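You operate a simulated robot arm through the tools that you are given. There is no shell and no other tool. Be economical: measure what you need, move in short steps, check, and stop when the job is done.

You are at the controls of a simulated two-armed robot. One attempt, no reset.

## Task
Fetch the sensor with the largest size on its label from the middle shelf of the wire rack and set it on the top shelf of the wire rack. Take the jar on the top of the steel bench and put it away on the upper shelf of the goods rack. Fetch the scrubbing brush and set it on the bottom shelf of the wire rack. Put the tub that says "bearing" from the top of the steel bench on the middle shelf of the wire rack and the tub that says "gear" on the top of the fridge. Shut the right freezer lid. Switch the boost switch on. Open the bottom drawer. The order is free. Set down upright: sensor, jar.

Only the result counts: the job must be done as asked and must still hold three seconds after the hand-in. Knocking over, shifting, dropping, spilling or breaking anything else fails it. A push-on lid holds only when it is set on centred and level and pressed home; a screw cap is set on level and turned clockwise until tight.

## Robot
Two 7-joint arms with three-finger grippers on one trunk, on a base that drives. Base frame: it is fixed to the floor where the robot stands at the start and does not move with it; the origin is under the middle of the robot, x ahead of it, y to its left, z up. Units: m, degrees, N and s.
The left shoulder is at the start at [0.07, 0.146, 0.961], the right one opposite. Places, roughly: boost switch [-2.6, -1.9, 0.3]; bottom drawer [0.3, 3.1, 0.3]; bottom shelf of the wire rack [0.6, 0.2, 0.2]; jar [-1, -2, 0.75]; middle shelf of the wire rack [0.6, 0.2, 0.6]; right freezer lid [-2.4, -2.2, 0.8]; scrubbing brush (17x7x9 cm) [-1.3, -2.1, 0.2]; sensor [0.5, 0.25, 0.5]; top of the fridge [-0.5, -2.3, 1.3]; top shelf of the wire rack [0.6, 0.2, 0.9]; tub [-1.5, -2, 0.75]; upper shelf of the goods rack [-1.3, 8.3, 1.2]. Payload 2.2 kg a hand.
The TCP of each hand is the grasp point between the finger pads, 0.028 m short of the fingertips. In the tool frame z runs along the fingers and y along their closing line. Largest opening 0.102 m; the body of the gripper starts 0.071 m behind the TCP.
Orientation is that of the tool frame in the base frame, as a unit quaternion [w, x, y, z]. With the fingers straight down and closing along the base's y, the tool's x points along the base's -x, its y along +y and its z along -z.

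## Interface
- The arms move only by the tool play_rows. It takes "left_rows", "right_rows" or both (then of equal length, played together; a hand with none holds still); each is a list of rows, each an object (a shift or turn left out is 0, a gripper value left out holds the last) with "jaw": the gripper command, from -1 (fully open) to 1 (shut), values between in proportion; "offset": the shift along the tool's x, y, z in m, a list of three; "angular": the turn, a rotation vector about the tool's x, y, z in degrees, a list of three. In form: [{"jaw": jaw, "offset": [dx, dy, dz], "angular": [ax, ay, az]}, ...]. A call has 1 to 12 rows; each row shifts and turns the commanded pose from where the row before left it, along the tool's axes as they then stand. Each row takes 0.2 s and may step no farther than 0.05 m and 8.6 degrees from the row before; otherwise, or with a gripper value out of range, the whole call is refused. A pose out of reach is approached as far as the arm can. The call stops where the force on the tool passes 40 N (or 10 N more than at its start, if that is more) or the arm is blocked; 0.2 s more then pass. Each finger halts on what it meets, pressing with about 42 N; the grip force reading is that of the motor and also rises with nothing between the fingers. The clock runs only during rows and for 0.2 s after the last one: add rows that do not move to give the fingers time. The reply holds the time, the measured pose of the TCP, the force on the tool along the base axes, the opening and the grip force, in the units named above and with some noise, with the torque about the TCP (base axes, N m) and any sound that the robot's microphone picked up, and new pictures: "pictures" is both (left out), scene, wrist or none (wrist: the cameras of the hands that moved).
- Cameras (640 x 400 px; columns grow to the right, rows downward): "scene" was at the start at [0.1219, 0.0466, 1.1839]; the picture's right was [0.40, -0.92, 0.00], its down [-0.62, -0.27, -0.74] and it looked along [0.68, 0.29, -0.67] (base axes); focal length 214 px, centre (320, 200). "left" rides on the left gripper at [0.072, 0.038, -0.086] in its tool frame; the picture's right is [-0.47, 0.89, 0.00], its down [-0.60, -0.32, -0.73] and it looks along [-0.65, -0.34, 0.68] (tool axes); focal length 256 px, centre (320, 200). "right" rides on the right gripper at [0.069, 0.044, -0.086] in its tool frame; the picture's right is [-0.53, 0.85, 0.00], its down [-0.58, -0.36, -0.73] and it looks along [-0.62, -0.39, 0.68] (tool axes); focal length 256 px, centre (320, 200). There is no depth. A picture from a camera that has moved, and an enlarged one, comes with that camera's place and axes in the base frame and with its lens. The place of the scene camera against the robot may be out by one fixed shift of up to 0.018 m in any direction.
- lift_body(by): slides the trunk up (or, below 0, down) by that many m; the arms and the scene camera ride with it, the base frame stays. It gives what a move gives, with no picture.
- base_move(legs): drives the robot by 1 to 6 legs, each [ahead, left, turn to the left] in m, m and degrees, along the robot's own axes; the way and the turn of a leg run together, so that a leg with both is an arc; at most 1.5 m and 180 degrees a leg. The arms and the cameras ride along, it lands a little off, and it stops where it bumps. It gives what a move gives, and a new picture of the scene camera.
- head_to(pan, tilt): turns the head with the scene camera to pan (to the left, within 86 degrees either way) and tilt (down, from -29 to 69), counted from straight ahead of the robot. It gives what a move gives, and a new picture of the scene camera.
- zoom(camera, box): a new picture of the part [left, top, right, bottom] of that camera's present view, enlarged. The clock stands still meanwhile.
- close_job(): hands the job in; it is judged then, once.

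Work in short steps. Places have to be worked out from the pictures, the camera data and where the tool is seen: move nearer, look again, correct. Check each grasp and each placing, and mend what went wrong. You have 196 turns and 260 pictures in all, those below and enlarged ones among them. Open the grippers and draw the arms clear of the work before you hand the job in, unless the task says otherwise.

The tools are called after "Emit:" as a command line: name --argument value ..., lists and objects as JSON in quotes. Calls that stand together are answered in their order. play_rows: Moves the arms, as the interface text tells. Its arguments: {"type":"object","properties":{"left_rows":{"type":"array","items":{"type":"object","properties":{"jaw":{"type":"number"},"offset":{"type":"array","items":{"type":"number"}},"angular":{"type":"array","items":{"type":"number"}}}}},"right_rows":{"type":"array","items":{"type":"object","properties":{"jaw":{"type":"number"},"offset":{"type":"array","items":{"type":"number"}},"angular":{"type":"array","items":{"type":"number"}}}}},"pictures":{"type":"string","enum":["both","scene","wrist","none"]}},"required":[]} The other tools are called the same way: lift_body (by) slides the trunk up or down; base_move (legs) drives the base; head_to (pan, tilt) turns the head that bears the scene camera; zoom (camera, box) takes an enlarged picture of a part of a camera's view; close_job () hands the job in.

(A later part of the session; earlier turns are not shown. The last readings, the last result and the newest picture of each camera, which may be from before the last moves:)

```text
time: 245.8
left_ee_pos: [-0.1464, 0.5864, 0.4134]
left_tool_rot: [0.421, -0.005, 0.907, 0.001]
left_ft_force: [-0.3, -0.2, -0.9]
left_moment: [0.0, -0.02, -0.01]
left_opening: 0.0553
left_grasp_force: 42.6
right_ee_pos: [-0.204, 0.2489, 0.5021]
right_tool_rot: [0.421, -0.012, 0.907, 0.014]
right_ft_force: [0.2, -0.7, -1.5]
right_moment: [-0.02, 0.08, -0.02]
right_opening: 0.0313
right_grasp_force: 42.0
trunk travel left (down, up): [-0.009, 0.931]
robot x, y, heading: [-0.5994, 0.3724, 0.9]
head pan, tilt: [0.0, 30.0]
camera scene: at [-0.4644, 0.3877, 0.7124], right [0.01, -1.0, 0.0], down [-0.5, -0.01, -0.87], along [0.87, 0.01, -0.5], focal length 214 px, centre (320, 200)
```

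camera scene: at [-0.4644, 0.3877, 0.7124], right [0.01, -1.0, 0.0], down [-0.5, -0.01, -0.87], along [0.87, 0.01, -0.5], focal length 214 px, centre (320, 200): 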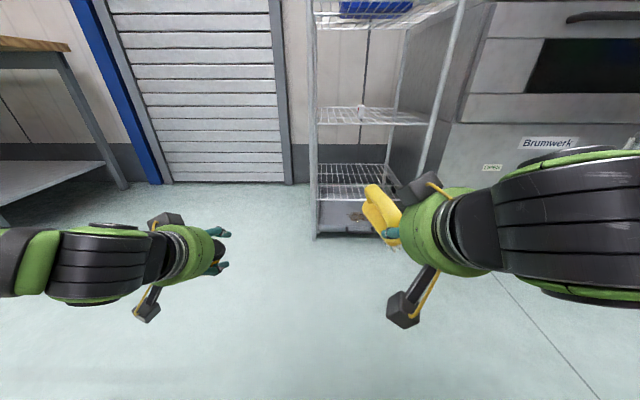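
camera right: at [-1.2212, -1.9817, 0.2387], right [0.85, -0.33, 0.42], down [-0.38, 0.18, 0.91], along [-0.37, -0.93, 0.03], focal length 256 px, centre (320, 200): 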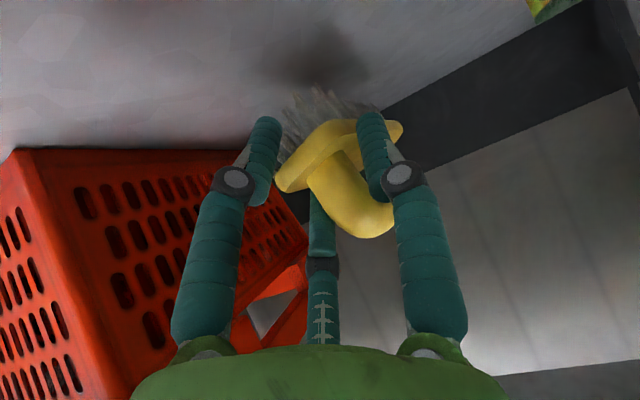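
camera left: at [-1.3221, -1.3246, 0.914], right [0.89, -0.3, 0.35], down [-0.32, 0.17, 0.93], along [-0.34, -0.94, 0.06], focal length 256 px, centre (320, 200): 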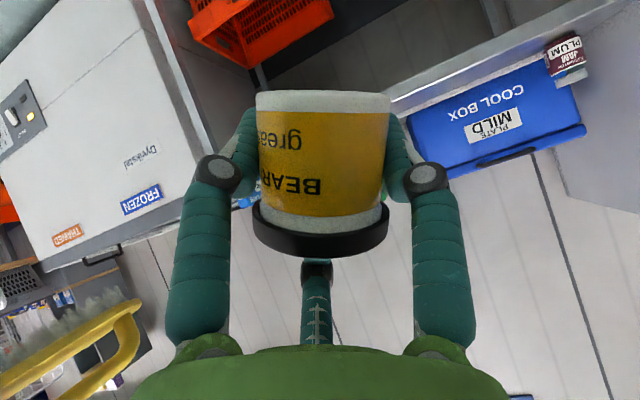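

I extend the right hand low with the brush, then drive toward the rack so it enters between the bottom and middle shelves.

Emit:
play_rows --right_rows '[{"offset": [-0.0023, 0, 0.0463]}, {"offset": [-0.0023, 0, 0.0463]}, {"offset": [-0.0023, 0, 0.0463]}, {"offset": [-0.0023, 0, 0.0463]}, {"offset": [-0.0023, 0, 0.0463]}, {}]' --pictures "none"

Emit:
base_move --legs '[[0.3, -0.04, -0.8]]'

Emit:
zoom --camera "right" --box '[0, 0, 640, 400]'

```text
time: 247.2
left_ee_pos: [-0.1479, 0.5863, 0.4128]
left_tool_rot: [0.421, -0.004, 0.907, 0.001]
left_ft_force: [-0.6, 0.9, -1.4]
left_moment: [-0.01, 0.0, 0.0]
left_opening: 0.0551
left_grasp_force: 41.9
right_ee_pos: [-0.022, 0.2588, 0.3637]
right_tool_rot: [0.421, -0.013, 0.907, 0.015]
right_ft_force: [0.2, -0.5, -1.7]
right_moment: [0.0, 0.1, -0.02]
right_opening: 0.0313
right_grasp_force: 42.3
trunk travel left (down, up): [-0.009, 0.931]
robot x, y, heading: [-0.6035, 0.372, 0.9]
head pan, tilt: [0.0, 30.0]
```

```text
time: 249.3
left_ee_pos: [0.1547, 0.5422, 0.4126]
left_tool_rot: [0.421, 0.002, 0.907, -0.002]
left_ft_force: [-0.5, -0.1, -1.3]
left_moment: [-0.02, -0.06, 0.05]
left_opening: 0.0552
left_grasp_force: 42.0
right_ee_pos: [0.2756, 0.2124, 0.3649]
right_tool_rot: [0.42, -0.004, 0.907, 0.01]
right_ft_force: [0.0, -0.5, -1.1]
right_moment: [-0.02, 0.1, -0.02]
right_opening: 0.0313
right_grasp_force: 41.2
trunk travel left (down, up): [-0.009, 0.931]
robot x, y, heading: [-0.3014, 0.3338, -0.3]
head pan, tilt: [0.0, 30.0]
camera scene: at [-0.1642, 0.3481, 0.7124], right [0.0, -1.0, 0.0], down [-0.5, 0.0, -0.87], along [0.87, 0.0, -0.5], focal length 214 px, centre (320, 200)
```

scene: 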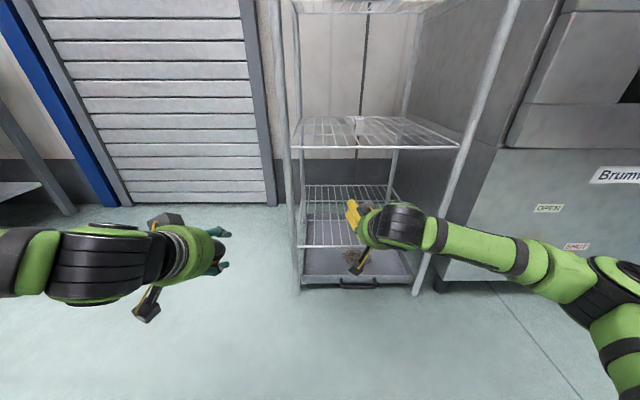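

```text
1.00 times, centred on (320, 200) of right (not enlarged: the box is as wide or as high as the picture)
camera zoom: at [0.165, 0.2542, 0.3684], right [0.33, 0.84, 0.42], down [-0.18, -0.38, 0.91], along [0.93, -0.38, 0.03], focal length 256 px, centre (320, 200)
```

zoom: 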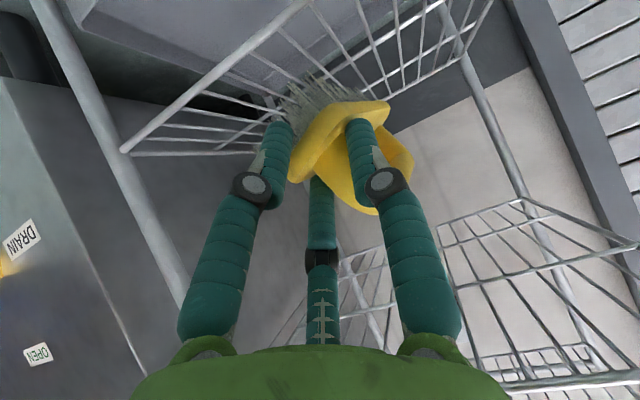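

The brush lines up with the bottom shelf's opening. I drive 18 cm in, then lower until it touches.

Emit:
base_move --legs '[[0.18, 0, 0]]'

Emit:
play_rows --right_rows '[{"offset": [0.0077, 0, 0.0064]}, {"offset": [0.0077, 0, 0.0064]}, {"offset": [0.0077, 0, 0.0064]}, {"offset": [0.0038, 0, 0.0032]}, {"offset": [0.0038, 0, 0.0032]}]' --pictures "both"

```text
time: 250.8
left_ee_pos: [0.3354, 0.543, 0.4128]
left_tool_rot: [0.421, 0.001, 0.907, -0.002]
left_ft_force: [-0.2, 0.3, -1.5]
left_moment: [-0.03, -0.04, -0.01]
left_opening: 0.0553
left_grasp_force: 42.2
right_ee_pos: [0.4567, 0.2125, 0.364]
right_tool_rot: [0.42, -0.005, 0.907, 0.011]
right_ft_force: [0.5, 0.3, -1.4]
right_moment: [-0.01, 0.12, 0.03]
right_opening: 0.0315
right_grasp_force: 42.1
trunk travel left (down, up): [-0.009, 0.931]
robot x, y, heading: [-0.1178, 0.3341, -0.1]
head pan, tilt: [0.0, 30.0]
camera scene: at [0.0158, 0.348, 0.7124], right [0.0, -1.0, 0.0], down [-0.5, 0.0, -0.87], along [0.87, 0.0, -0.5], focal length 214 px, centre (320, 200)
```

scene: 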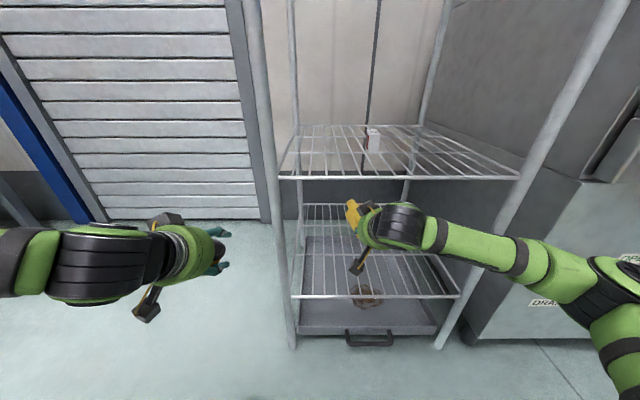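

```text
time: 252.0
left_ee_pos: [0.335, 0.5438, 0.4135]
left_tool_rot: [0.421, 0.001, 0.907, -0.002]
left_ft_force: [0.1, 0.0, -0.7]
left_moment: [0.0, -0.03, -0.01]
left_opening: 0.0549
left_grasp_force: 41.8
right_ee_pos: [0.4555, 0.2125, 0.3235]
right_tool_rot: [0.42, -0.005, 0.907, 0.012]
right_ft_force: [-0.3, 0.1, -0.7]
right_moment: [-0.02, 0.05, 0.0]
right_opening: 0.0313
right_grasp_force: 42.2
trunk travel left (down, up): [-0.009, 0.931]
robot x, y, heading: [-0.123, 0.3317, -0.1]
head pan, tilt: [0.0, 30.0]
camera scene: at [0.0159, 0.348, 0.7125], right [0.0, -1.0, 0.0], down [-0.5, 0.0, -0.87], along [0.87, 0.0, -0.5], focal length 214 px, centre (320, 200)
camera right: at [0.3452, 0.2549, 0.3275], right [0.33, 0.84, 0.42], down [-0.18, -0.38, 0.91], along [0.93, -0.37, 0.02], focal length 256 px, centre (320, 200)
```

scene: 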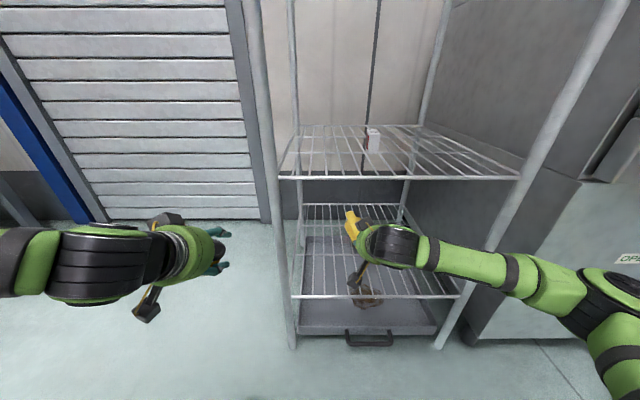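
right: 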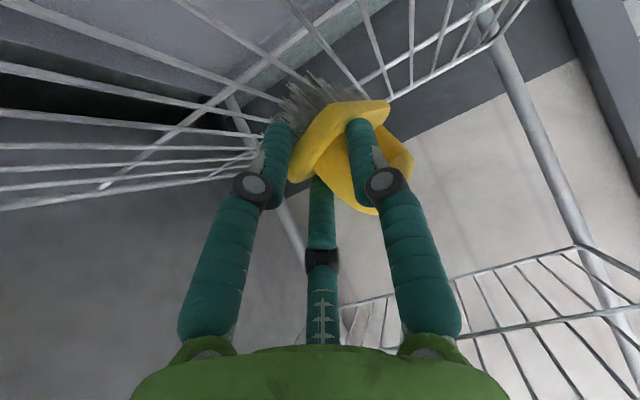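

Emit:
play_rows --right_rows '[{"offset": [0.0034, 0, 0.0029]}, {"offset": [0.0034, 0, 0.0029]}, {"offset": [0.0034, 0, 0.0029]}, {"offset": [0.0034, 0, 0.0029]}, {"offset": [0.0034, 0, 0.0029]}]' --pictures "wrist"

```text
time: 253.2
left_ee_pos: [0.3341, 0.5435, 0.4141]
left_tool_rot: [0.422, 0.001, 0.906, -0.002]
left_ft_force: [-0.1, -0.1, -1.5]
left_moment: [-0.03, -0.03, 0.02]
left_opening: 0.055
left_grasp_force: 42.1
right_ee_pos: [0.4569, 0.214, 0.3049]
right_tool_rot: [0.426, -0.005, 0.904, 0.013]
right_ft_force: [-3.9, 0.0, 11.8]
right_moment: [0.33, -1.38, 0.15]
right_opening: 0.0316
right_grasp_force: 41.4
trunk travel left (down, up): [-0.009, 0.931]
robot x, y, heading: [-0.122, 0.3329, -0.3]
head pan, tilt: [0.0, 30.0]
camera right: at [0.3452, 0.2561, 0.3093], right [0.32, 0.84, 0.43], down [-0.19, -0.39, 0.9], along [0.93, -0.37, 0.03], focal length 256 px, centre (320, 200)
```

right: 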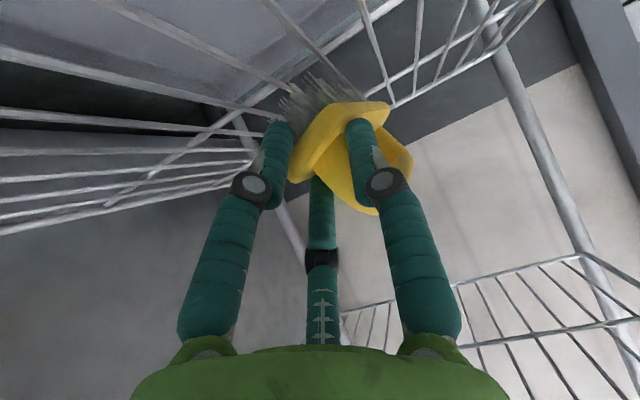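

The brush's front end touches (torque shows contact ~12 cm ahead). I pitch the hand up a little and lower further so it settles flatter, then release.

Emit:
play_rows --right_rows '[{"angular": [0, -6, 0]}, {"angular": [0, -6, 0]}, {"offset": [0.0044, 0, 0.0023]}, {"offset": [0.0044, 0, 0.0023]}, {"offset": [0.0044, 0, 0.0023]}]' --pictures "wrist"

```text
time: 254.4
left_ee_pos: [0.3353, 0.5441, 0.4149]
left_tool_rot: [0.422, 0.002, 0.906, -0.002]
left_ft_force: [-0.3, 0.2, -1.0]
left_moment: [0.01, -0.01, 0.01]
left_opening: 0.0554
left_grasp_force: 42.0
right_ee_pos: [0.456, 0.2149, 0.2919]
right_tool_rot: [0.518, -0.003, 0.855, 0.012]
right_ft_force: [-3.3, -0.6, 12.1]
right_moment: [0.01, -0.05, 0.0]
right_opening: 0.0313
right_grasp_force: 42.2
trunk travel left (down, up): [-0.009, 0.931]
robot x, y, heading: [-0.121, 0.3352, -0.2]
head pan, tilt: [0.0, 30.0]
camera right: at [0.3471, 0.2568, 0.2721], right [0.23, 0.84, 0.49], down [-0.37, -0.39, 0.84], along [0.9, -0.38, 0.22], focal length 256 px, centre (320, 200)
```

right: 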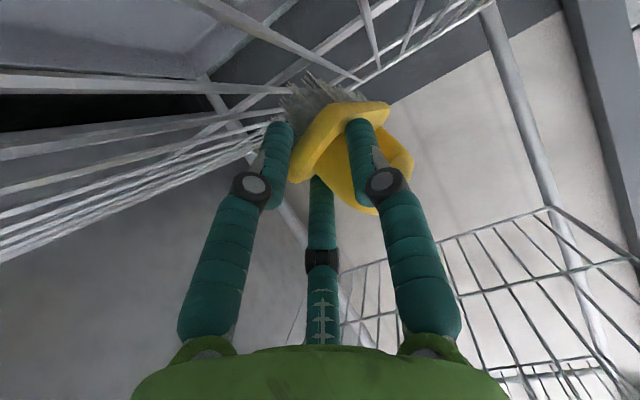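

Contact is now right under the grip. I release.

Emit:
play_rows --right_rows '[{"jaw": 0.2}, {"jaw": -0.1}, {"jaw": -0.5}, {"jaw": -1}, {}, {}]' --pictures "wrist"

```text
time: 255.8
left_ee_pos: [0.3349, 0.5428, 0.4131]
left_tool_rot: [0.422, 0.002, 0.907, -0.002]
left_ft_force: [0.3, 0.7, -1.2]
left_moment: [0.0, -0.05, -0.03]
left_opening: 0.0556
left_grasp_force: 41.9
right_ee_pos: [0.4561, 0.2136, 0.2869]
right_tool_rot: [0.513, -0.004, 0.858, 0.011]
right_ft_force: [0.8, -0.8, 2.3]
right_moment: [-0.17, 0.0, 0.04]
right_opening: 0.1022
right_grasp_force: 0.1
trunk travel left (down, up): [-0.009, 0.931]
robot x, y, heading: [-0.1211, 0.3327, -0.3]
head pan, tilt: [0.0, 30.0]
camera right: at [0.3462, 0.2561, 0.2684], right [0.24, 0.84, 0.48], down [-0.36, -0.38, 0.85], along [0.9, -0.38, 0.22], focal length 256 px, centre (320, 200)
```

right: 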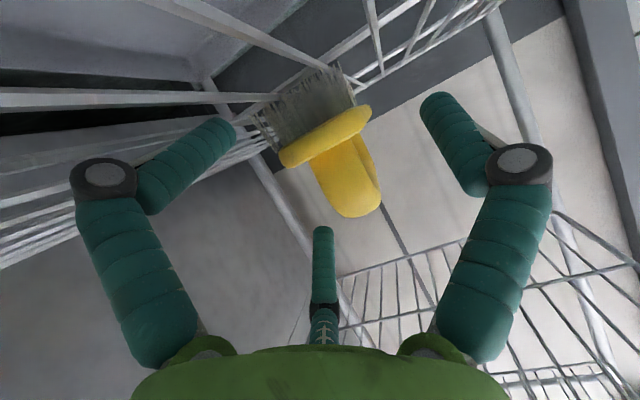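

The brush now rests on its bristles on the bottom shelf. I lift a touch, back out, and then set up the left hand for the middle shelf.

Emit:
play_rows --right_rows '[{"offset": [-0.0085, 0, -0.005]}, {}]' --pictures "none"

Emit:
base_move --legs '[[-0.45, 0, 0]]'

Emit:
lift_body --by 0.25

Emit:
play_rows --right_rows '[{"offset": [0.02, 0, -0.04]}, {"offset": [0.02, 0, -0.04]}, {"offset": [0.02, 0, -0.04]}, {"offset": [0.02, 0, -0.04]}, {"offset": [0.02, 0, -0.04]}, {}]' --left_rows '[{"offset": [-0.03, -0.016, 0.03]}, {"offset": [-0.03, -0.016, 0.03]}, {"offset": [-0.03, -0.016, 0.03]}, {"offset": [-0.03, -0.016, 0.03]}, {}, {}]' --pictures "scene"

```text
time: 256.4
left_ee_pos: [0.3353, 0.5436, 0.4132]
left_tool_rot: [0.422, 0.001, 0.907, -0.001]
left_ft_force: [-0.1, 0.4, -1.7]
left_moment: [0.01, -0.02, 0.01]
left_opening: 0.0551
left_grasp_force: 42.2
right_ee_pos: [0.4552, 0.2135, 0.2977]
right_tool_rot: [0.513, -0.004, 0.858, 0.012]
right_ft_force: [-0.5, 0.0, 1.3]
right_moment: [0.01, 0.06, -0.02]
right_opening: 0.1021
right_grasp_force: 0.1
trunk travel left (down, up): [-0.009, 0.931]
robot x, y, heading: [-0.121, 0.334, 0.0]
head pan, tilt: [0.0, 30.0]
```

```text
time: 259.1
left_ee_pos: [-0.119, 0.5414, 0.4144]
left_tool_rot: [0.421, 0.004, 0.907, -0.003]
left_ft_force: [-0.6, -0.8, -0.8]
left_moment: [0.0, -0.02, 0.03]
left_opening: 0.0552
left_grasp_force: 42.5
right_ee_pos: [-0.0005, 0.213, 0.2971]
right_tool_rot: [0.513, 0.0, 0.858, 0.009]
right_ft_force: [0.8, -0.6, -0.2]
right_moment: [0.01, 0.01, -0.01]
right_opening: 0.1023
right_grasp_force: 0.0
trunk travel left (down, up): [-0.009, 0.931]
robot x, y, heading: [-0.5768, 0.3334, -0.4]
head pan, tilt: [0.0, 30.0]
camera scene: at [-0.4389, 0.3489, 0.7125], right [-0.01, -1.0, 0.0], down [-0.5, 0.0, -0.87], along [0.87, -0.01, -0.5], focal length 214 px, centre (320, 200)
```

scene: 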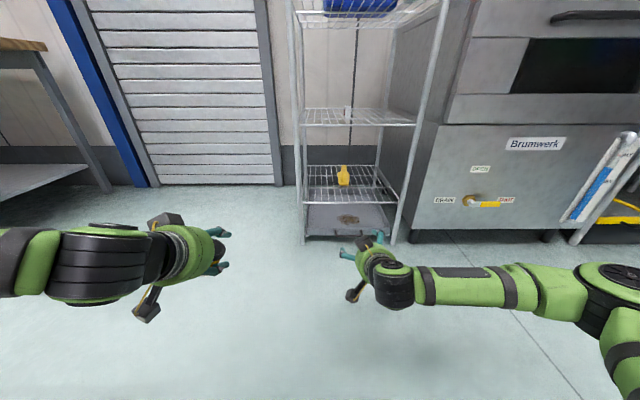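

```text
time: 261.7
left_ee_pos: [-0.1185, 0.5433, 0.6642]
left_tool_rot: [0.421, 0.004, 0.907, -0.004]
left_ft_force: [-0.3, 0.2, -1.3]
left_moment: [-0.04, 0.01, 0.01]
left_opening: 0.0553
left_grasp_force: 41.6
right_ee_pos: [-0.0002, 0.2121, 0.5472]
right_tool_rot: [0.514, -0.001, 0.858, 0.01]
right_ft_force: [-0.2, 0.3, 0.8]
right_moment: [0.02, 0.02, -0.01]
right_opening: 0.102
right_grasp_force: 0.1
trunk travel left (down, up): [-0.259, 0.681]
robot x, y, heading: [-0.5713, 0.3328, -0.3]
head pan, tilt: [0.0, 30.0]
```

```text
time: 263.1
left_ee_pos: [0.0509, 0.4765, 0.6782]
left_tool_rot: [0.421, 0.004, 0.907, -0.002]
left_ft_force: [-0.1, 0.3, -0.5]
left_moment: [0.0, -0.03, 0.04]
left_opening: 0.0552
left_grasp_force: 41.7
right_ee_pos: [-0.1498, 0.2555, 0.5165]
right_tool_rot: [0.514, -0.001, 0.858, 0.011]
right_ft_force: [0.3, -0.1, -0.5]
right_moment: [0.0, -0.01, -0.04]
right_opening: 0.102
right_grasp_force: 0.0
right hand out of reach, approached as far as the arm can: row 3, 4, 5
trunk travel left (down, up): [-0.259, 0.681]
robot x, y, heading: [-0.5725, 0.3342, -0.5]
head pan, tilt: [0.0, 30.0]
camera scene: at [-0.4389, 0.3489, 0.9625], right [-0.01, -1.0, 0.0], down [-0.5, 0.0, -0.87], along [0.87, -0.01, -0.5], focal length 214 px, centre (320, 200)
```

scene: 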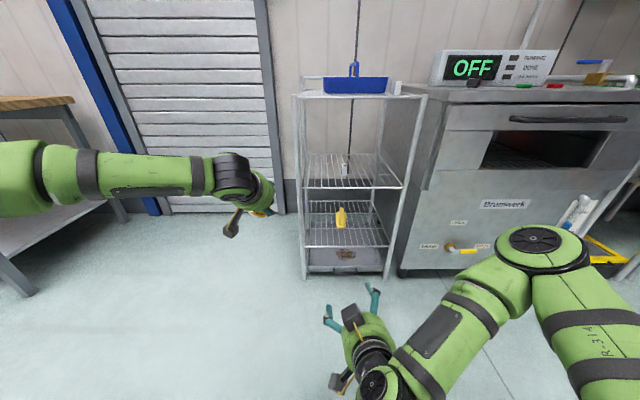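

The brush sits well on the bottom shelf. I line up the left hand with the tub at y≈0.30 on the middle shelf, left of the 2 M sensor, and drive in.

Emit:
base_move --legs '[[0, -0.176, 0.4], [0.33, 0, 0]]'

Emit:
zoom --camera "left" --box '[0, 0, 640, 400]'

```text
time: 266.4
left_ee_pos: [0.3803, 0.3035, 0.6778]
left_tool_rot: [0.421, 0.001, 0.907, -0.002]
left_ft_force: [-0.9, -0.8, -0.7]
left_moment: [0.0, 0.01, 0.01]
left_opening: 0.0551
left_grasp_force: 42.1
right_ee_pos: [0.1796, 0.0815, 0.5168]
right_tool_rot: [0.514, -0.004, 0.858, 0.011]
right_ft_force: [0.1, -1.0, -0.2]
right_moment: [0.01, 0.01, 0.0]
right_opening: 0.1019
right_grasp_force: 0.1
trunk travel left (down, up): [-0.259, 0.681]
robot x, y, heading: [-0.2434, 0.1597, -0.0]
head pan, tilt: [0.0, 30.0]
camera scene: at [-0.1081, 0.1724, 0.9624], right [0.0, -1.0, 0.0], down [-0.5, 0.0, -0.87], along [0.87, 0.0, -0.5], focal length 214 px, centre (320, 200)
```

scene: 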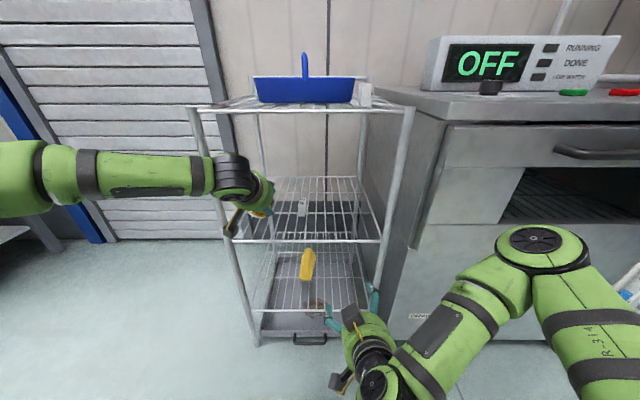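

```text
1.00 times, centred on (320, 200) of left (not enlarged: the box is as wide or as high as the picture)
camera zoom: at [0.2675, 0.3413, 0.6781], right [0.3, 0.89, 0.35], down [-0.17, -0.31, 0.93], along [0.94, -0.34, 0.06], focal length 256 px, centre (320, 200)
```

zoom: 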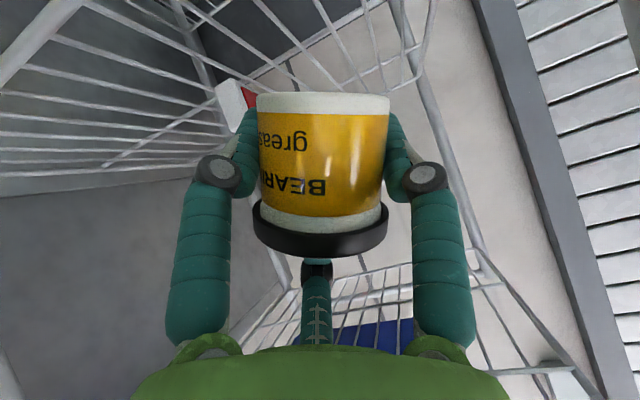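

Entry is clear. I advance 6.5 cm with the base and lower in steps until contact.

Emit:
base_move --legs '[[0.068, 0, 0]]'

Emit:
play_rows --left_rows '[{"offset": [0.0115, 0, 0.0096]}, {"offset": [0.0115, 0, 0.0096]}, {"offset": [0.0077, 0, 0.0064]}, {"offset": [0.0046, 0, 0.0039]}, {"offset": [0.0038, 0, 0.0032]}, {}]' --pictures "none"

```text
time: 267.4
left_ee_pos: [0.4477, 0.3035, 0.677]
left_tool_rot: [0.421, 0.001, 0.907, -0.001]
left_ft_force: [-1.4, 0.0, -1.6]
left_moment: [-0.01, -0.04, 0.03]
left_opening: 0.055
left_grasp_force: 41.9
right_ee_pos: [0.2485, 0.0824, 0.5168]
right_tool_rot: [0.513, -0.004, 0.858, 0.011]
right_ft_force: [0.2, 0.4, -0.1]
right_moment: [0.01, 0.0, 0.0]
right_opening: 0.1017
right_grasp_force: 0.0
trunk travel left (down, up): [-0.259, 0.681]
robot x, y, heading: [-0.1778, 0.1601, 0.0]
head pan, tilt: [0.0, 30.0]
camera scene: at [-0.041, 0.1724, 0.9624], right [0.0, -1.0, 0.0], down [-0.5, 0.0, -0.87], along [0.87, 0.0, -0.5], focal length 214 px, centre (320, 200)
```

scene: 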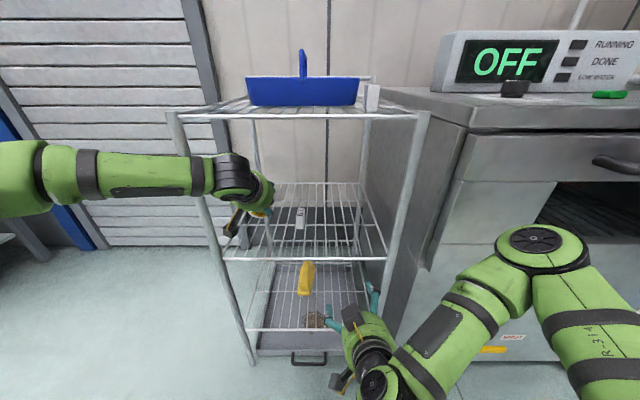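

```text
time: 268.8
left_ee_pos: [0.4458, 0.3039, 0.6261]
left_tool_rot: [0.421, 0.001, 0.907, -0.002]
left_ft_force: [-1.2, -1.3, -1.9]
left_moment: [-0.01, -0.02, -0.02]
left_opening: 0.0551
left_grasp_force: 42.0
right_ee_pos: [0.2482, 0.081, 0.5166]
right_tool_rot: [0.514, -0.004, 0.858, 0.012]
right_ft_force: [0.6, -0.7, -0.3]
right_moment: [0.04, -0.02, 0.01]
right_opening: 0.1019
right_grasp_force: 0.0
trunk travel left (down, up): [-0.259, 0.681]
robot x, y, heading: [-0.1788, 0.1584, 0.0]
head pan, tilt: [0.0, 30.0]
```

Emit:
play_rows --left_rows '[{"offset": [0.0031, 0, 0.0026]}, {"offset": [0.0031, 0, 0.0026]}, {"offset": [0.0027, 0, 0.0022]}, {"offset": [0.0027, 0, 0.0022]}, {}]' --pictures "wrist"

```text
time: 270.0
left_ee_pos: [0.4462, 0.3034, 0.61]
left_tool_rot: [0.422, 0.001, 0.907, -0.002]
left_ft_force: [-0.1, 0.2, -2.2]
left_moment: [0.01, -0.02, 0.0]
left_opening: 0.0552
left_grasp_force: 42.1
right_ee_pos: [0.248, 0.081, 0.516]
right_tool_rot: [0.514, -0.004, 0.858, 0.012]
right_ft_force: [-1.0, -0.4, -0.2]
right_moment: [0.0, -0.01, 0.02]
right_opening: 0.102
right_grasp_force: 0.1
trunk travel left (down, up): [-0.259, 0.681]
robot x, y, heading: [-0.1764, 0.1582, -0.1]
head pan, tilt: [0.0, 30.0]
camera left: at [0.3336, 0.3411, 0.6117], right [0.3, 0.89, 0.35], down [-0.17, -0.31, 0.93], along [0.94, -0.34, 0.06], focal length 256 px, centre (320, 200)
```

left: 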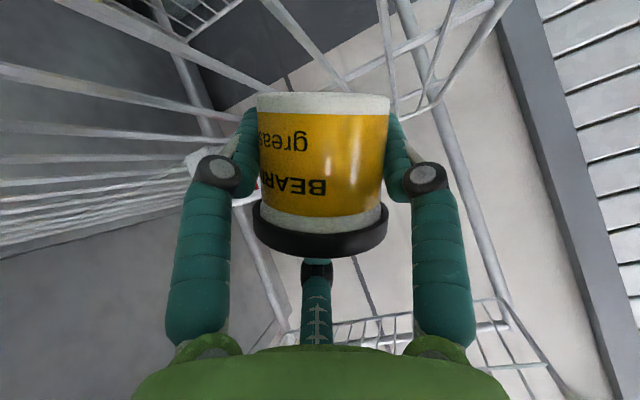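

Emit:
play_rows --left_rows '[{"offset": [0.0027, 0, 0.0022]}, {"offset": [0.0027, 0, 0.0022]}, {"offset": [0.0023, 0, 0.0019]}, {"offset": [0.0023, 0, 0.0019]}]' --pictures "none"

```text
time: 271.0
left_ee_pos: [0.4468, 0.3029, 0.605]
left_tool_rot: [0.426, 0.0, 0.905, -0.003]
left_ft_force: [-3.9, 5.4, 17.5]
left_moment: [-0.13, 0.2, -0.26]
left_opening: 0.0549
left_grasp_force: 42.0
right_ee_pos: [0.2472, 0.0808, 0.5181]
right_tool_rot: [0.515, -0.003, 0.857, 0.011]
right_ft_force: [-0.5, -0.1, -0.4]
right_moment: [-0.01, -0.02, 0.02]
right_opening: 0.1019
right_grasp_force: 0.0
trunk travel left (down, up): [-0.259, 0.681]
robot x, y, heading: [-0.1764, 0.1575, -0.2]
head pan, tilt: [0.0, 30.0]
```

Contact (17 N). I relieve slightly and release.

Emit:
play_rows --left_rows '[{"offset": [-0.0023, 0, -0.0019]}, {}, {"jaw": -0.2}, {"jaw": -0.35}, {"jaw": -0.5}, {}]' --pictures "both"

```text
time: 272.4
left_ee_pos: [0.4474, 0.3033, 0.6023]
left_tool_rot: [0.422, 0.001, 0.907, -0.001]
left_ft_force: [0.1, 1.3, 1.4]
left_moment: [0.01, 0.03, 0.02]
left_opening: 0.079
left_grasp_force: 0.1
right_ee_pos: [0.2484, 0.0801, 0.5177]
right_tool_rot: [0.514, -0.005, 0.858, 0.012]
right_ft_force: [0.0, -0.2, -0.1]
right_moment: [0.0, -0.02, -0.01]
right_opening: 0.102
right_grasp_force: 0.1
trunk travel left (down, up): [-0.259, 0.681]
robot x, y, heading: [-0.1771, 0.1589, 0.1]
head pan, tilt: [0.0, 30.0]
camera scene: at [-0.0418, 0.1725, 0.9625], right [0.0, -1.0, 0.0], down [-0.5, 0.0, -0.87], along [0.87, 0.0, -0.5], focal length 214 px, centre (320, 200)
camera left: at [0.3339, 0.341, 0.6023], right [0.3, 0.89, 0.35], down [-0.17, -0.32, 0.93], along [0.94, -0.34, 0.05], focal length 256 px, centre (320, 200)
```

scene: 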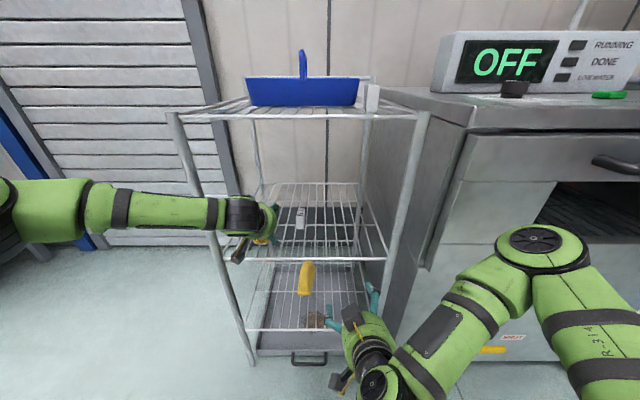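
left: 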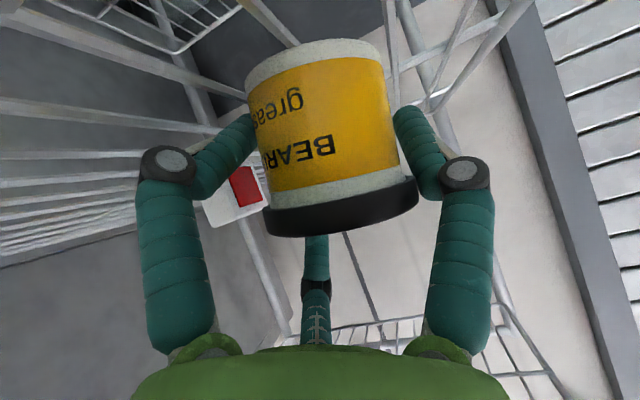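

BEARING stands on the middle shelf. I back out, check the rack, and head for the jar.

Emit:
base_move --legs '[[-0.5, 0, 0]]'

Emit:
zoom --camera "scene" --box '[240, 60, 480, 300]'

Emit:
lift_body --by 0.25

Emit:
base_move --legs '[[0, 0, -90], [1.0, -0.2, 0]]'

```text
time: 275.4
left_ee_pos: [-0.056, 0.3012, 0.6025]
left_tool_rot: [0.422, 0.003, 0.907, -0.003]
left_ft_force: [0.2, 0.8, 0.8]
left_moment: [0.0, -0.03, 0.03]
left_opening: 0.0765
left_grasp_force: 0.1
right_ee_pos: [-0.2552, 0.0804, 0.5158]
right_tool_rot: [0.514, -0.002, 0.858, 0.01]
right_ft_force: [0.1, -0.4, -0.9]
right_moment: [0.01, 0.01, -0.02]
right_opening: 0.1021
right_grasp_force: 0.1
trunk travel left (down, up): [-0.259, 0.681]
robot x, y, heading: [-0.68, 0.1636, -0.3]
head pan, tilt: [0.0, 30.0]
camera scene: at [-0.5444, 0.1726, 0.9625], right [0.0, -1.0, 0.0], down [-0.5, 0.0, -0.87], along [0.87, 0.0, -0.5], focal length 214 px, centre (320, 200)
```

scene: 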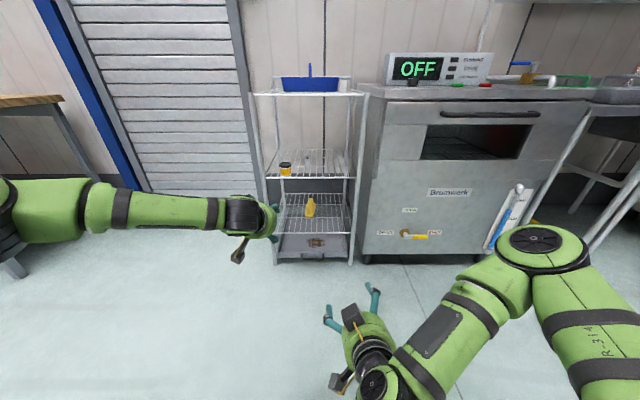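

```text
1.67 times, centred on (360, 180) of scene
camera zoom: at [-0.5444, 0.1726, 0.9625], right [0.0, -1.0, 0.0], down [-0.5, 0.0, -0.87], along [0.87, 0.0, -0.5], focal length 358 px, centre (253, 233)
```

zoom: 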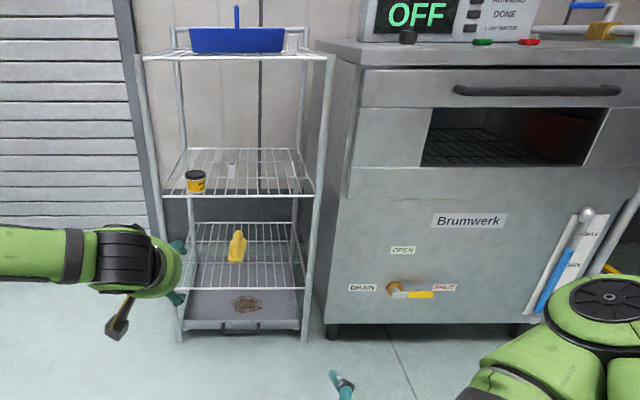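

```text
time: 277.9
left_ee_pos: [-0.0549, 0.3001, 0.8515]
left_tool_rot: [0.422, 0.003, 0.907, -0.003]
left_ft_force: [0.0, -0.3, -0.3]
left_moment: [0.02, 0.02, 0.0]
left_opening: 0.0767
left_grasp_force: 0.1
right_ee_pos: [-0.255, 0.0789, 0.767]
right_tool_rot: [0.513, -0.001, 0.858, 0.009]
right_ft_force: [0.0, -0.3, 0.4]
right_moment: [-0.01, 0.01, 0.02]
right_opening: 0.1019
right_grasp_force: 0.0
trunk travel left (down, up): [-0.509, 0.431]
robot x, y, heading: [-0.6793, 0.1583, -0.2]
head pan, tilt: [0.0, 30.0]
```

```text
time: 287.0
left_ee_pos: [-0.7552, -1.4449, 0.852]
left_tool_rot: [0.296, 0.645, 0.638, -0.301]
left_ft_force: [-0.6, -0.3, -0.4]
left_moment: [-0.01, 0.0, 0.02]
left_opening: 0.0767
left_grasp_force: 0.0
right_ee_pos: [-0.9756, -1.244, 0.7666]
right_tool_rot: [0.37, 0.606, 0.607, -0.357]
right_ft_force: [1.1, 0.7, 0.0]
right_moment: [0.01, -0.04, -0.03]
right_opening: 0.1022
right_grasp_force: 0.2
trunk travel left (down, up): [-0.509, 0.431]
robot x, y, heading: [-0.894, -0.8186, -90.5]
head pan, tilt: [0.0, 30.0]
camera scene: at [-0.9004, -0.9463, 1.2125], right [-1.0, 0.01, 0.0], down [0.0, 0.5, -0.87], along [-0.01, -0.87, -0.5], focal length 214 px, centre (320, 200)
```

scene: 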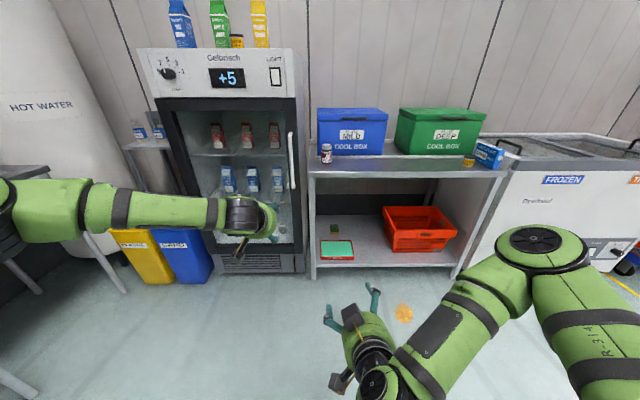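

Everything on the rack is in place. The jar is at about (-0.945, -2.09). I retract the left hand, extend the right, and drive up to it.

Emit:
play_rows --right_rows '[{"offset": [-0.0338, 0, 0.0266]}, {"offset": [-0.0338, 0, 0.0266]}, {"offset": [-0.0338, 0, 0.0266]}, {"offset": [-0.0338, 0, 0.0266]}, {"offset": [-0.0338, 0, 0.0266]}]' --left_rows '[{"offset": [0.031, 0.01, -0.036]}, {"offset": [0.031, 0.01, -0.036]}, {"offset": [0.031, 0.01, -0.036]}, {"offset": [0.031, 0.01, -0.036]}, {}]' --pictures "none"

Emit:
base_move --legs '[[0.42, 0.03, 0.4]]'

Emit:
zoom --camera "right" --box '[0, 0, 640, 400]'

```text
time: 288.2
left_ee_pos: [-0.7172, -1.2863, 0.8508]
left_tool_rot: [0.295, 0.645, 0.638, -0.3]
left_ft_force: [0.1, 0.0, 0.9]
left_moment: [-0.03, -0.03, -0.02]
left_opening: 0.0764
left_grasp_force: 0.1
left hand out of reach, approached as far as the arm can: row 4
right_ee_pos: [-0.9744, -1.4421, 0.8524]
right_tool_rot: [0.369, 0.606, 0.608, -0.356]
right_ft_force: [-0.8, -0.8, 0.4]
right_moment: [0.02, -0.01, 0.0]
right_opening: 0.1017
right_grasp_force: 0.0
trunk travel left (down, up): [-0.509, 0.431]
robot x, y, heading: [-0.8962, -0.8198, -90.4]
head pan, tilt: [0.0, 30.0]
```

```text
time: 290.7
left_ee_pos: [-0.6918, -1.7014, 0.8521]
left_tool_rot: [0.295, 0.645, 0.638, -0.301]
left_ft_force: [0.5, -0.1, -0.8]
left_moment: [-0.03, 0.0, 0.04]
left_opening: 0.0766
left_grasp_force: 0.1
right_ee_pos: [-0.9483, -1.857, 0.8532]
right_tool_rot: [0.37, 0.606, 0.607, -0.357]
right_ft_force: [-0.2, 0.6, 0.7]
right_moment: [0.0, 0.0, 0.0]
right_opening: 0.1025
right_grasp_force: 0.1
trunk travel left (down, up): [-0.509, 0.431]
robot x, y, heading: [-0.8689, -1.2341, -90.2]
head pan, tilt: [0.0, 30.0]
camera scene: at [-0.8735, -1.3608, 1.2125], right [-1.0, 0.01, 0.0], down [0.0, 0.5, -0.87], along [-0.01, -0.87, -0.5], focal length 214 px, centre (320, 200)
```

scene: 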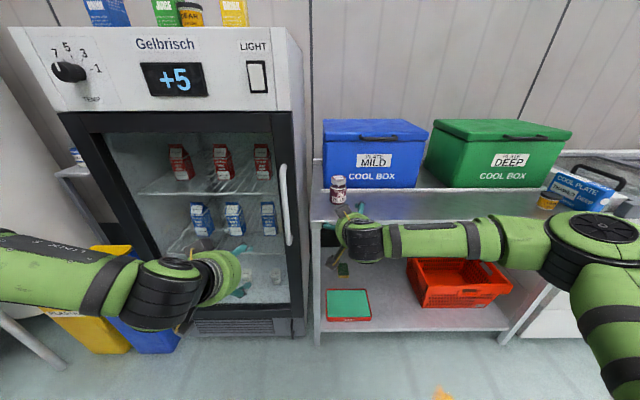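

```text
1.00 times, centred on (320, 200) of right (not enlarged: the box is as wide or as high as the picture)
camera zoom: at [-0.9051, -1.7464, 0.8338], right [0.84, -0.24, 0.48], down [-0.38, 0.37, 0.85], along [-0.38, -0.9, 0.22], focal length 256 px, centre (320, 200)
```

zoom: 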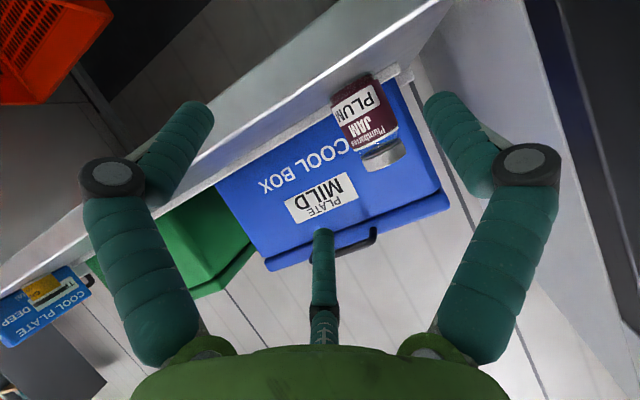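

The jar centre is about (-0.941, -2.08, 0.848). I drive 14 cm closer and check.

Emit:
base_move --legs '[[0.14, 0.004, 0.2]]'

Emit:
zoom --camera "right" --box '[0, 0, 640, 400]'

```text
time: 291.9
left_ee_pos: [-0.6861, -1.8037, 0.8522]
left_tool_rot: [0.295, 0.643, 0.64, -0.299]
left_ft_force: [-0.5, -1.2, 0.1]
left_moment: [-0.03, 0.0, 0.03]
left_opening: 0.0767
left_grasp_force: 0.0
right_ee_pos: [-0.9433, -1.9547, 0.8501]
right_tool_rot: [0.363, 0.609, 0.611, -0.353]
right_ft_force: [-0.5, 1.2, 1.3]
right_moment: [0.1, 0.0, -0.09]
right_opening: 0.1021
right_grasp_force: 0.1
trunk travel left (down, up): [-0.509, 0.431]
robot x, y, heading: [-0.8693, -1.3373, -90.2]
head pan, tilt: [0.0, 30.0]
stopped in leg 1: the force on the tool passed its limit at 99 N (the readings are from after the stop); the commanded pose is now the measured one
camera scene: at [-0.8705, -1.4633, 1.2125], right [-1.0, 0.0, 0.0], down [0.0, 0.5, -0.87], along [0.0, -0.87, -0.5], focal length 214 px, centre (320, 200)
```

scene: 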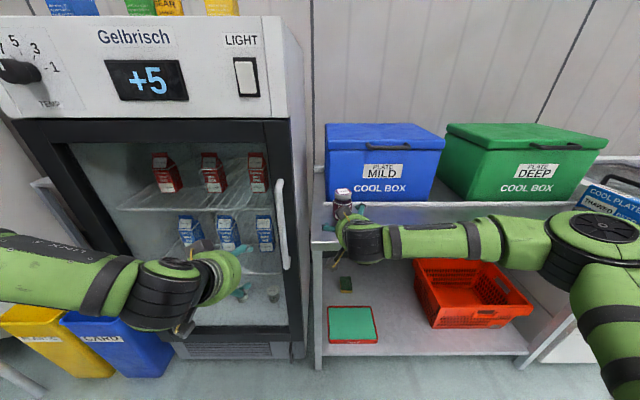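

```text
1.00 times, centred on (320, 200) of right (not enlarged: the box is as wide or as high as the picture)
camera zoom: at [-0.9004, -1.8446, 0.8328], right [0.84, -0.25, 0.48], down [-0.38, 0.35, 0.86], along [-0.38, -0.9, 0.2], focal length 256 px, centre (320, 200)
```

zoom: 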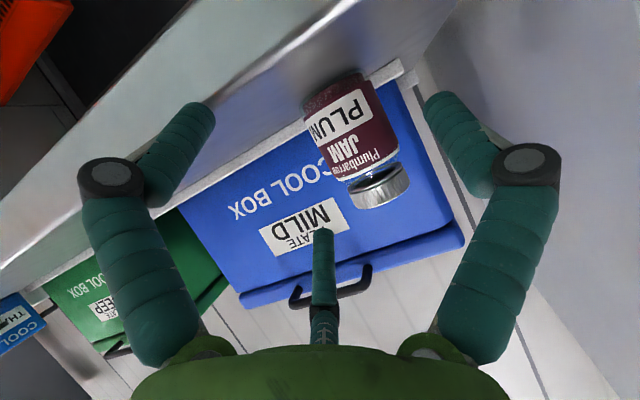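

A 99 N bump stopped the drive; probably the camera box under the more horizontal hand met the bench edge. I back off 8 cm and return to the steeper 50° tilt that worked for the tubs, a bit higher.

Emit:
base_move --legs '[[-0.08, 0, 0]]'

Emit:
play_rows --right_rows '[{"angular": [0, 6, 0], "offset": [-0.009, 0, -0.005]}, {"angular": [0, 6, 0], "offset": [-0.009, 0, -0.005]}, {"offset": [-0.008, 0, -0.006]}, {}]' --pictures "both"

Emit:
zoom --camera "scene" --box '[280, 150, 460, 290]'

```text
time: 293.0
left_ee_pos: [-0.6848, -1.724, 0.8516]
left_tool_rot: [0.296, 0.642, 0.64, -0.3]
left_ft_force: [-0.1, -0.3, -0.8]
left_moment: [0.02, 0.01, 0.01]
left_opening: 0.0764
left_grasp_force: 0.1
right_ee_pos: [-0.943, -1.8746, 0.85]
right_tool_rot: [0.363, 0.609, 0.61, -0.354]
right_ft_force: [-1.2, 0.0, -0.4]
right_moment: [0.0, -0.03, -0.01]
right_opening: 0.102
right_grasp_force: 0.0
trunk travel left (down, up): [-0.509, 0.431]
robot x, y, heading: [-0.8656, -1.2578, -90.2]
head pan, tilt: [0.0, 30.0]
camera scene: at [-0.8701, -1.3834, 1.2126], right [-1.0, 0.0, 0.0], down [0.0, 0.5, -0.87], along [0.0, -0.87, -0.5], focal length 214 px, centre (320, 200)
```

scene: 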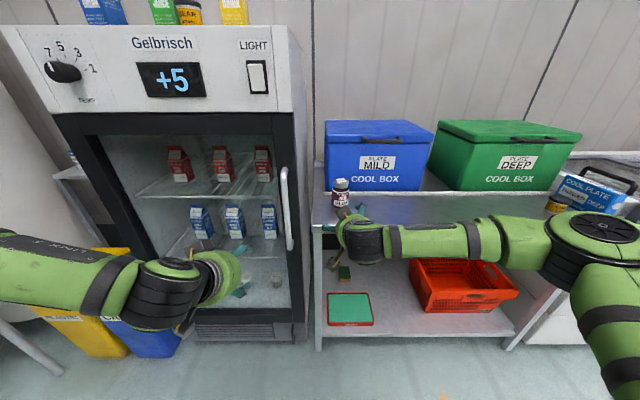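

```text
time: 294.0
left_ee_pos: [-0.6847, -1.7235, 0.8513]
left_tool_rot: [0.295, 0.644, 0.64, -0.299]
left_ft_force: [0.0, -0.7, -0.2]
left_moment: [0.02, -0.01, 0.03]
left_opening: 0.0764
left_grasp_force: 0.1
right_ee_pos: [-0.9438, -1.8763, 0.8804]
right_tool_rot: [0.297, 0.642, 0.645, -0.288]
right_ft_force: [-0.4, 0.0, -1.6]
right_moment: [0.01, 0.01, 0.01]
right_opening: 0.1021
right_grasp_force: 0.0
trunk travel left (down, up): [-0.509, 0.431]
robot x, y, heading: [-0.867, -1.2562, -90.2]
head pan, tilt: [0.0, 30.0]
camera scene: at [-0.8701, -1.384, 1.2125], right [-1.0, 0.0, 0.0], down [0.0, 0.5, -0.87], along [0.0, -0.87, -0.5], focal length 214 px, centre (320, 200)
camera right: at [-0.9011, -1.7664, 0.886], right [0.84, -0.34, 0.41], down [-0.38, 0.17, 0.91], along [-0.38, -0.92, 0.01], focal length 256 px, centre (320, 200)
```

scene: 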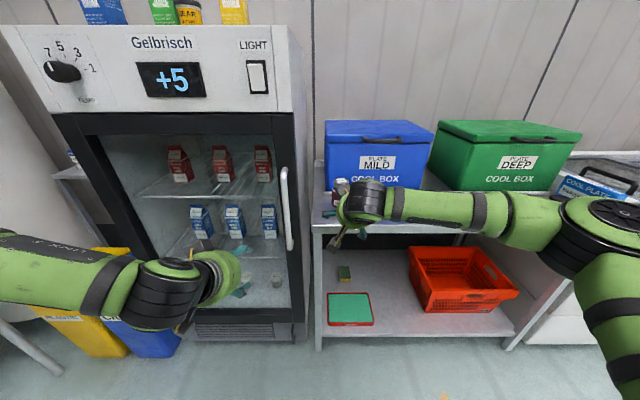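
right: 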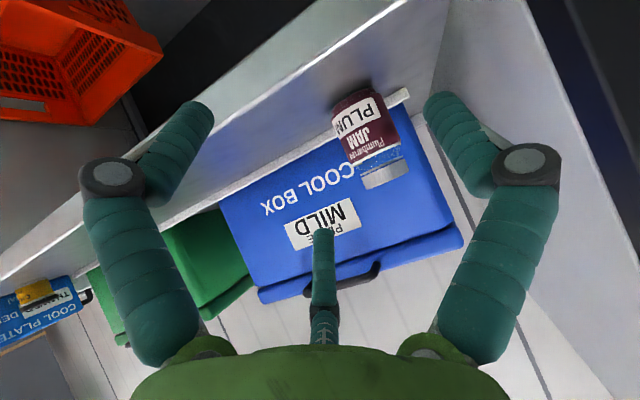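

```text
2.86 times, centred on (370, 220) of scene
camera zoom: at [-0.8701, -1.384, 1.2125], right [-1.0, 0.0, 0.0], down [0.0, 0.5, -0.87], along [0.0, -0.87, -0.5], focal length 613 px, centre (177, 143)
```

zoom: 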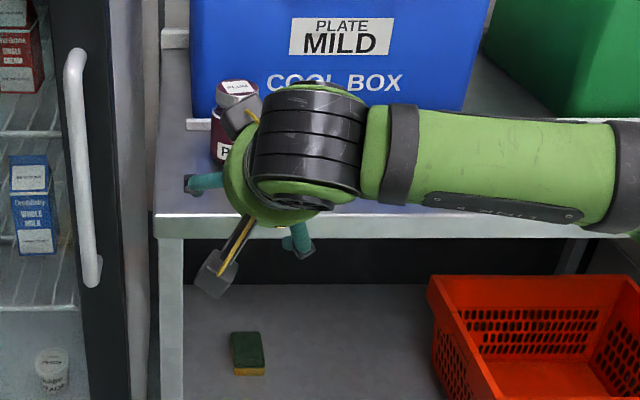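

Jar at (-0.936, -2.066, 0.846). I drive 9 cm, then advance with the arm at 50°.

Emit:
base_move --legs '[[0.09, 0.004, 0]]'

Emit:
play_rows --right_rows '[{"offset": [-0.018, 0.001, 0.026]}, {"offset": [-0.018, 0.001, 0.026]}, {"offset": [-0.01, 0.001, 0.028]}, {}]' --pictures "wrist"

```text
time: 295.1
left_ee_pos: [-0.6817, -1.8141, 0.8514]
left_tool_rot: [0.295, 0.644, 0.64, -0.299]
left_ft_force: [-0.4, -0.6, -0.7]
left_moment: [0.04, 0.01, -0.01]
left_opening: 0.0766
left_grasp_force: 0.1
right_ee_pos: [-0.9418, -1.9687, 0.8795]
right_tool_rot: [0.296, 0.643, 0.645, -0.288]
right_ft_force: [0.5, -0.4, 0.2]
right_moment: [0.0, 0.02, -0.01]
right_opening: 0.102
right_grasp_force: 0.2
trunk travel left (down, up): [-0.509, 0.431]
robot x, y, heading: [-0.865, -1.3457, -90.4]
head pan, tilt: [0.0, 30.0]
camera scene: at [-0.8667, -1.4746, 1.2125], right [-1.0, 0.0, 0.0], down [0.0, 0.5, -0.87], along [0.0, -0.87, -0.5], focal length 214 px, centre (320, 200)
```

scene: 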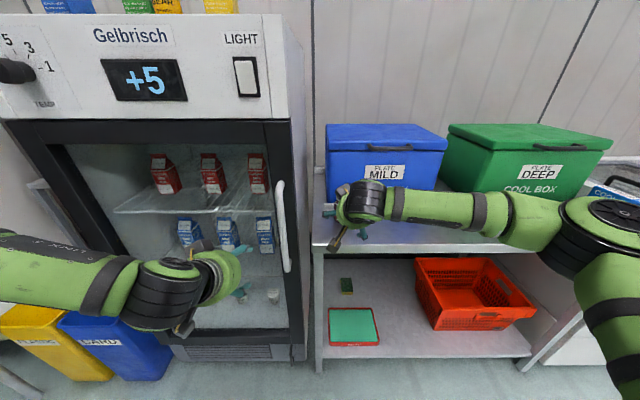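

```text
time: 296.1
left_ee_pos: [-0.6825, -1.8126, 0.8516]
left_tool_rot: [0.296, 0.643, 0.64, -0.299]
left_ft_force: [-0.9, -0.3, 0.8]
left_moment: [0.04, -0.02, 0.01]
left_opening: 0.0762
left_grasp_force: 0.0
right_ee_pos: [-0.9366, -2.0575, 0.8608]
right_tool_rot: [0.298, 0.643, 0.645, -0.287]
right_ft_force: [0.5, 1.0, 0.2]
right_moment: [-0.05, 0.01, -0.01]
right_opening: 0.1018
right_grasp_force: 0.1
trunk travel left (down, up): [-0.509, 0.431]
robot x, y, heading: [-0.8621, -1.3494, -90.3]
head pan, tilt: [0.0, 30.0]
camera right: at [-0.894, -1.9462, 0.8666], right [0.84, -0.34, 0.41], down [-0.38, 0.17, 0.91], along [-0.38, -0.92, 0.01], focal length 256 px, centre (320, 200)
```

right: 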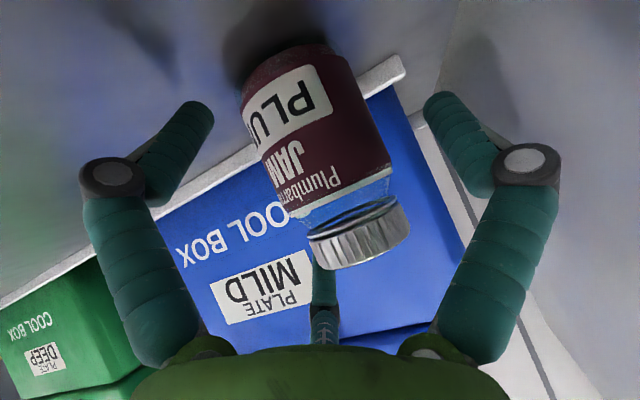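

The jar is centred between the fingers. I go 2 cm further and slightly down, then close.

Emit:
play_rows --right_rows '[{"offset": [-0.0018, 0, 0.0115]}, {"offset": [-0.0018, 0, 0.0115]}, {}, {"jaw": 0.3}, {"jaw": 1}, {"jaw": 1}]' --pictures "wrist"

```text
time: 297.5
left_ee_pos: [-0.6825, -1.8142, 0.8517]
left_tool_rot: [0.296, 0.643, 0.64, -0.299]
left_ft_force: [0.0, 0.5, 0.2]
left_moment: [-0.03, -0.04, 0.03]
left_opening: 0.0764
left_grasp_force: 0.2
right_ee_pos: [-0.9368, -2.0764, 0.8495]
right_tool_rot: [0.298, 0.643, 0.644, -0.288]
right_ft_force: [1.1, -3.0, 3.0]
right_moment: [-0.01, -0.07, -0.06]
right_opening: 0.0751
right_grasp_force: 41.4
trunk travel left (down, up): [-0.509, 0.431]
robot x, y, heading: [-0.8608, -1.3459, -90.1]
head pan, tilt: [0.0, 30.0]
camera right: at [-0.8936, -1.9658, 0.8553], right [0.84, -0.34, 0.41], down [-0.38, 0.17, 0.91], along [-0.38, -0.92, 0.01], focal length 256 px, centre (320, 200)
```

right: 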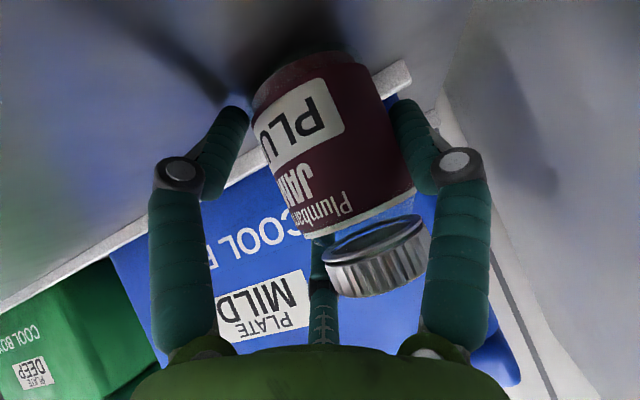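

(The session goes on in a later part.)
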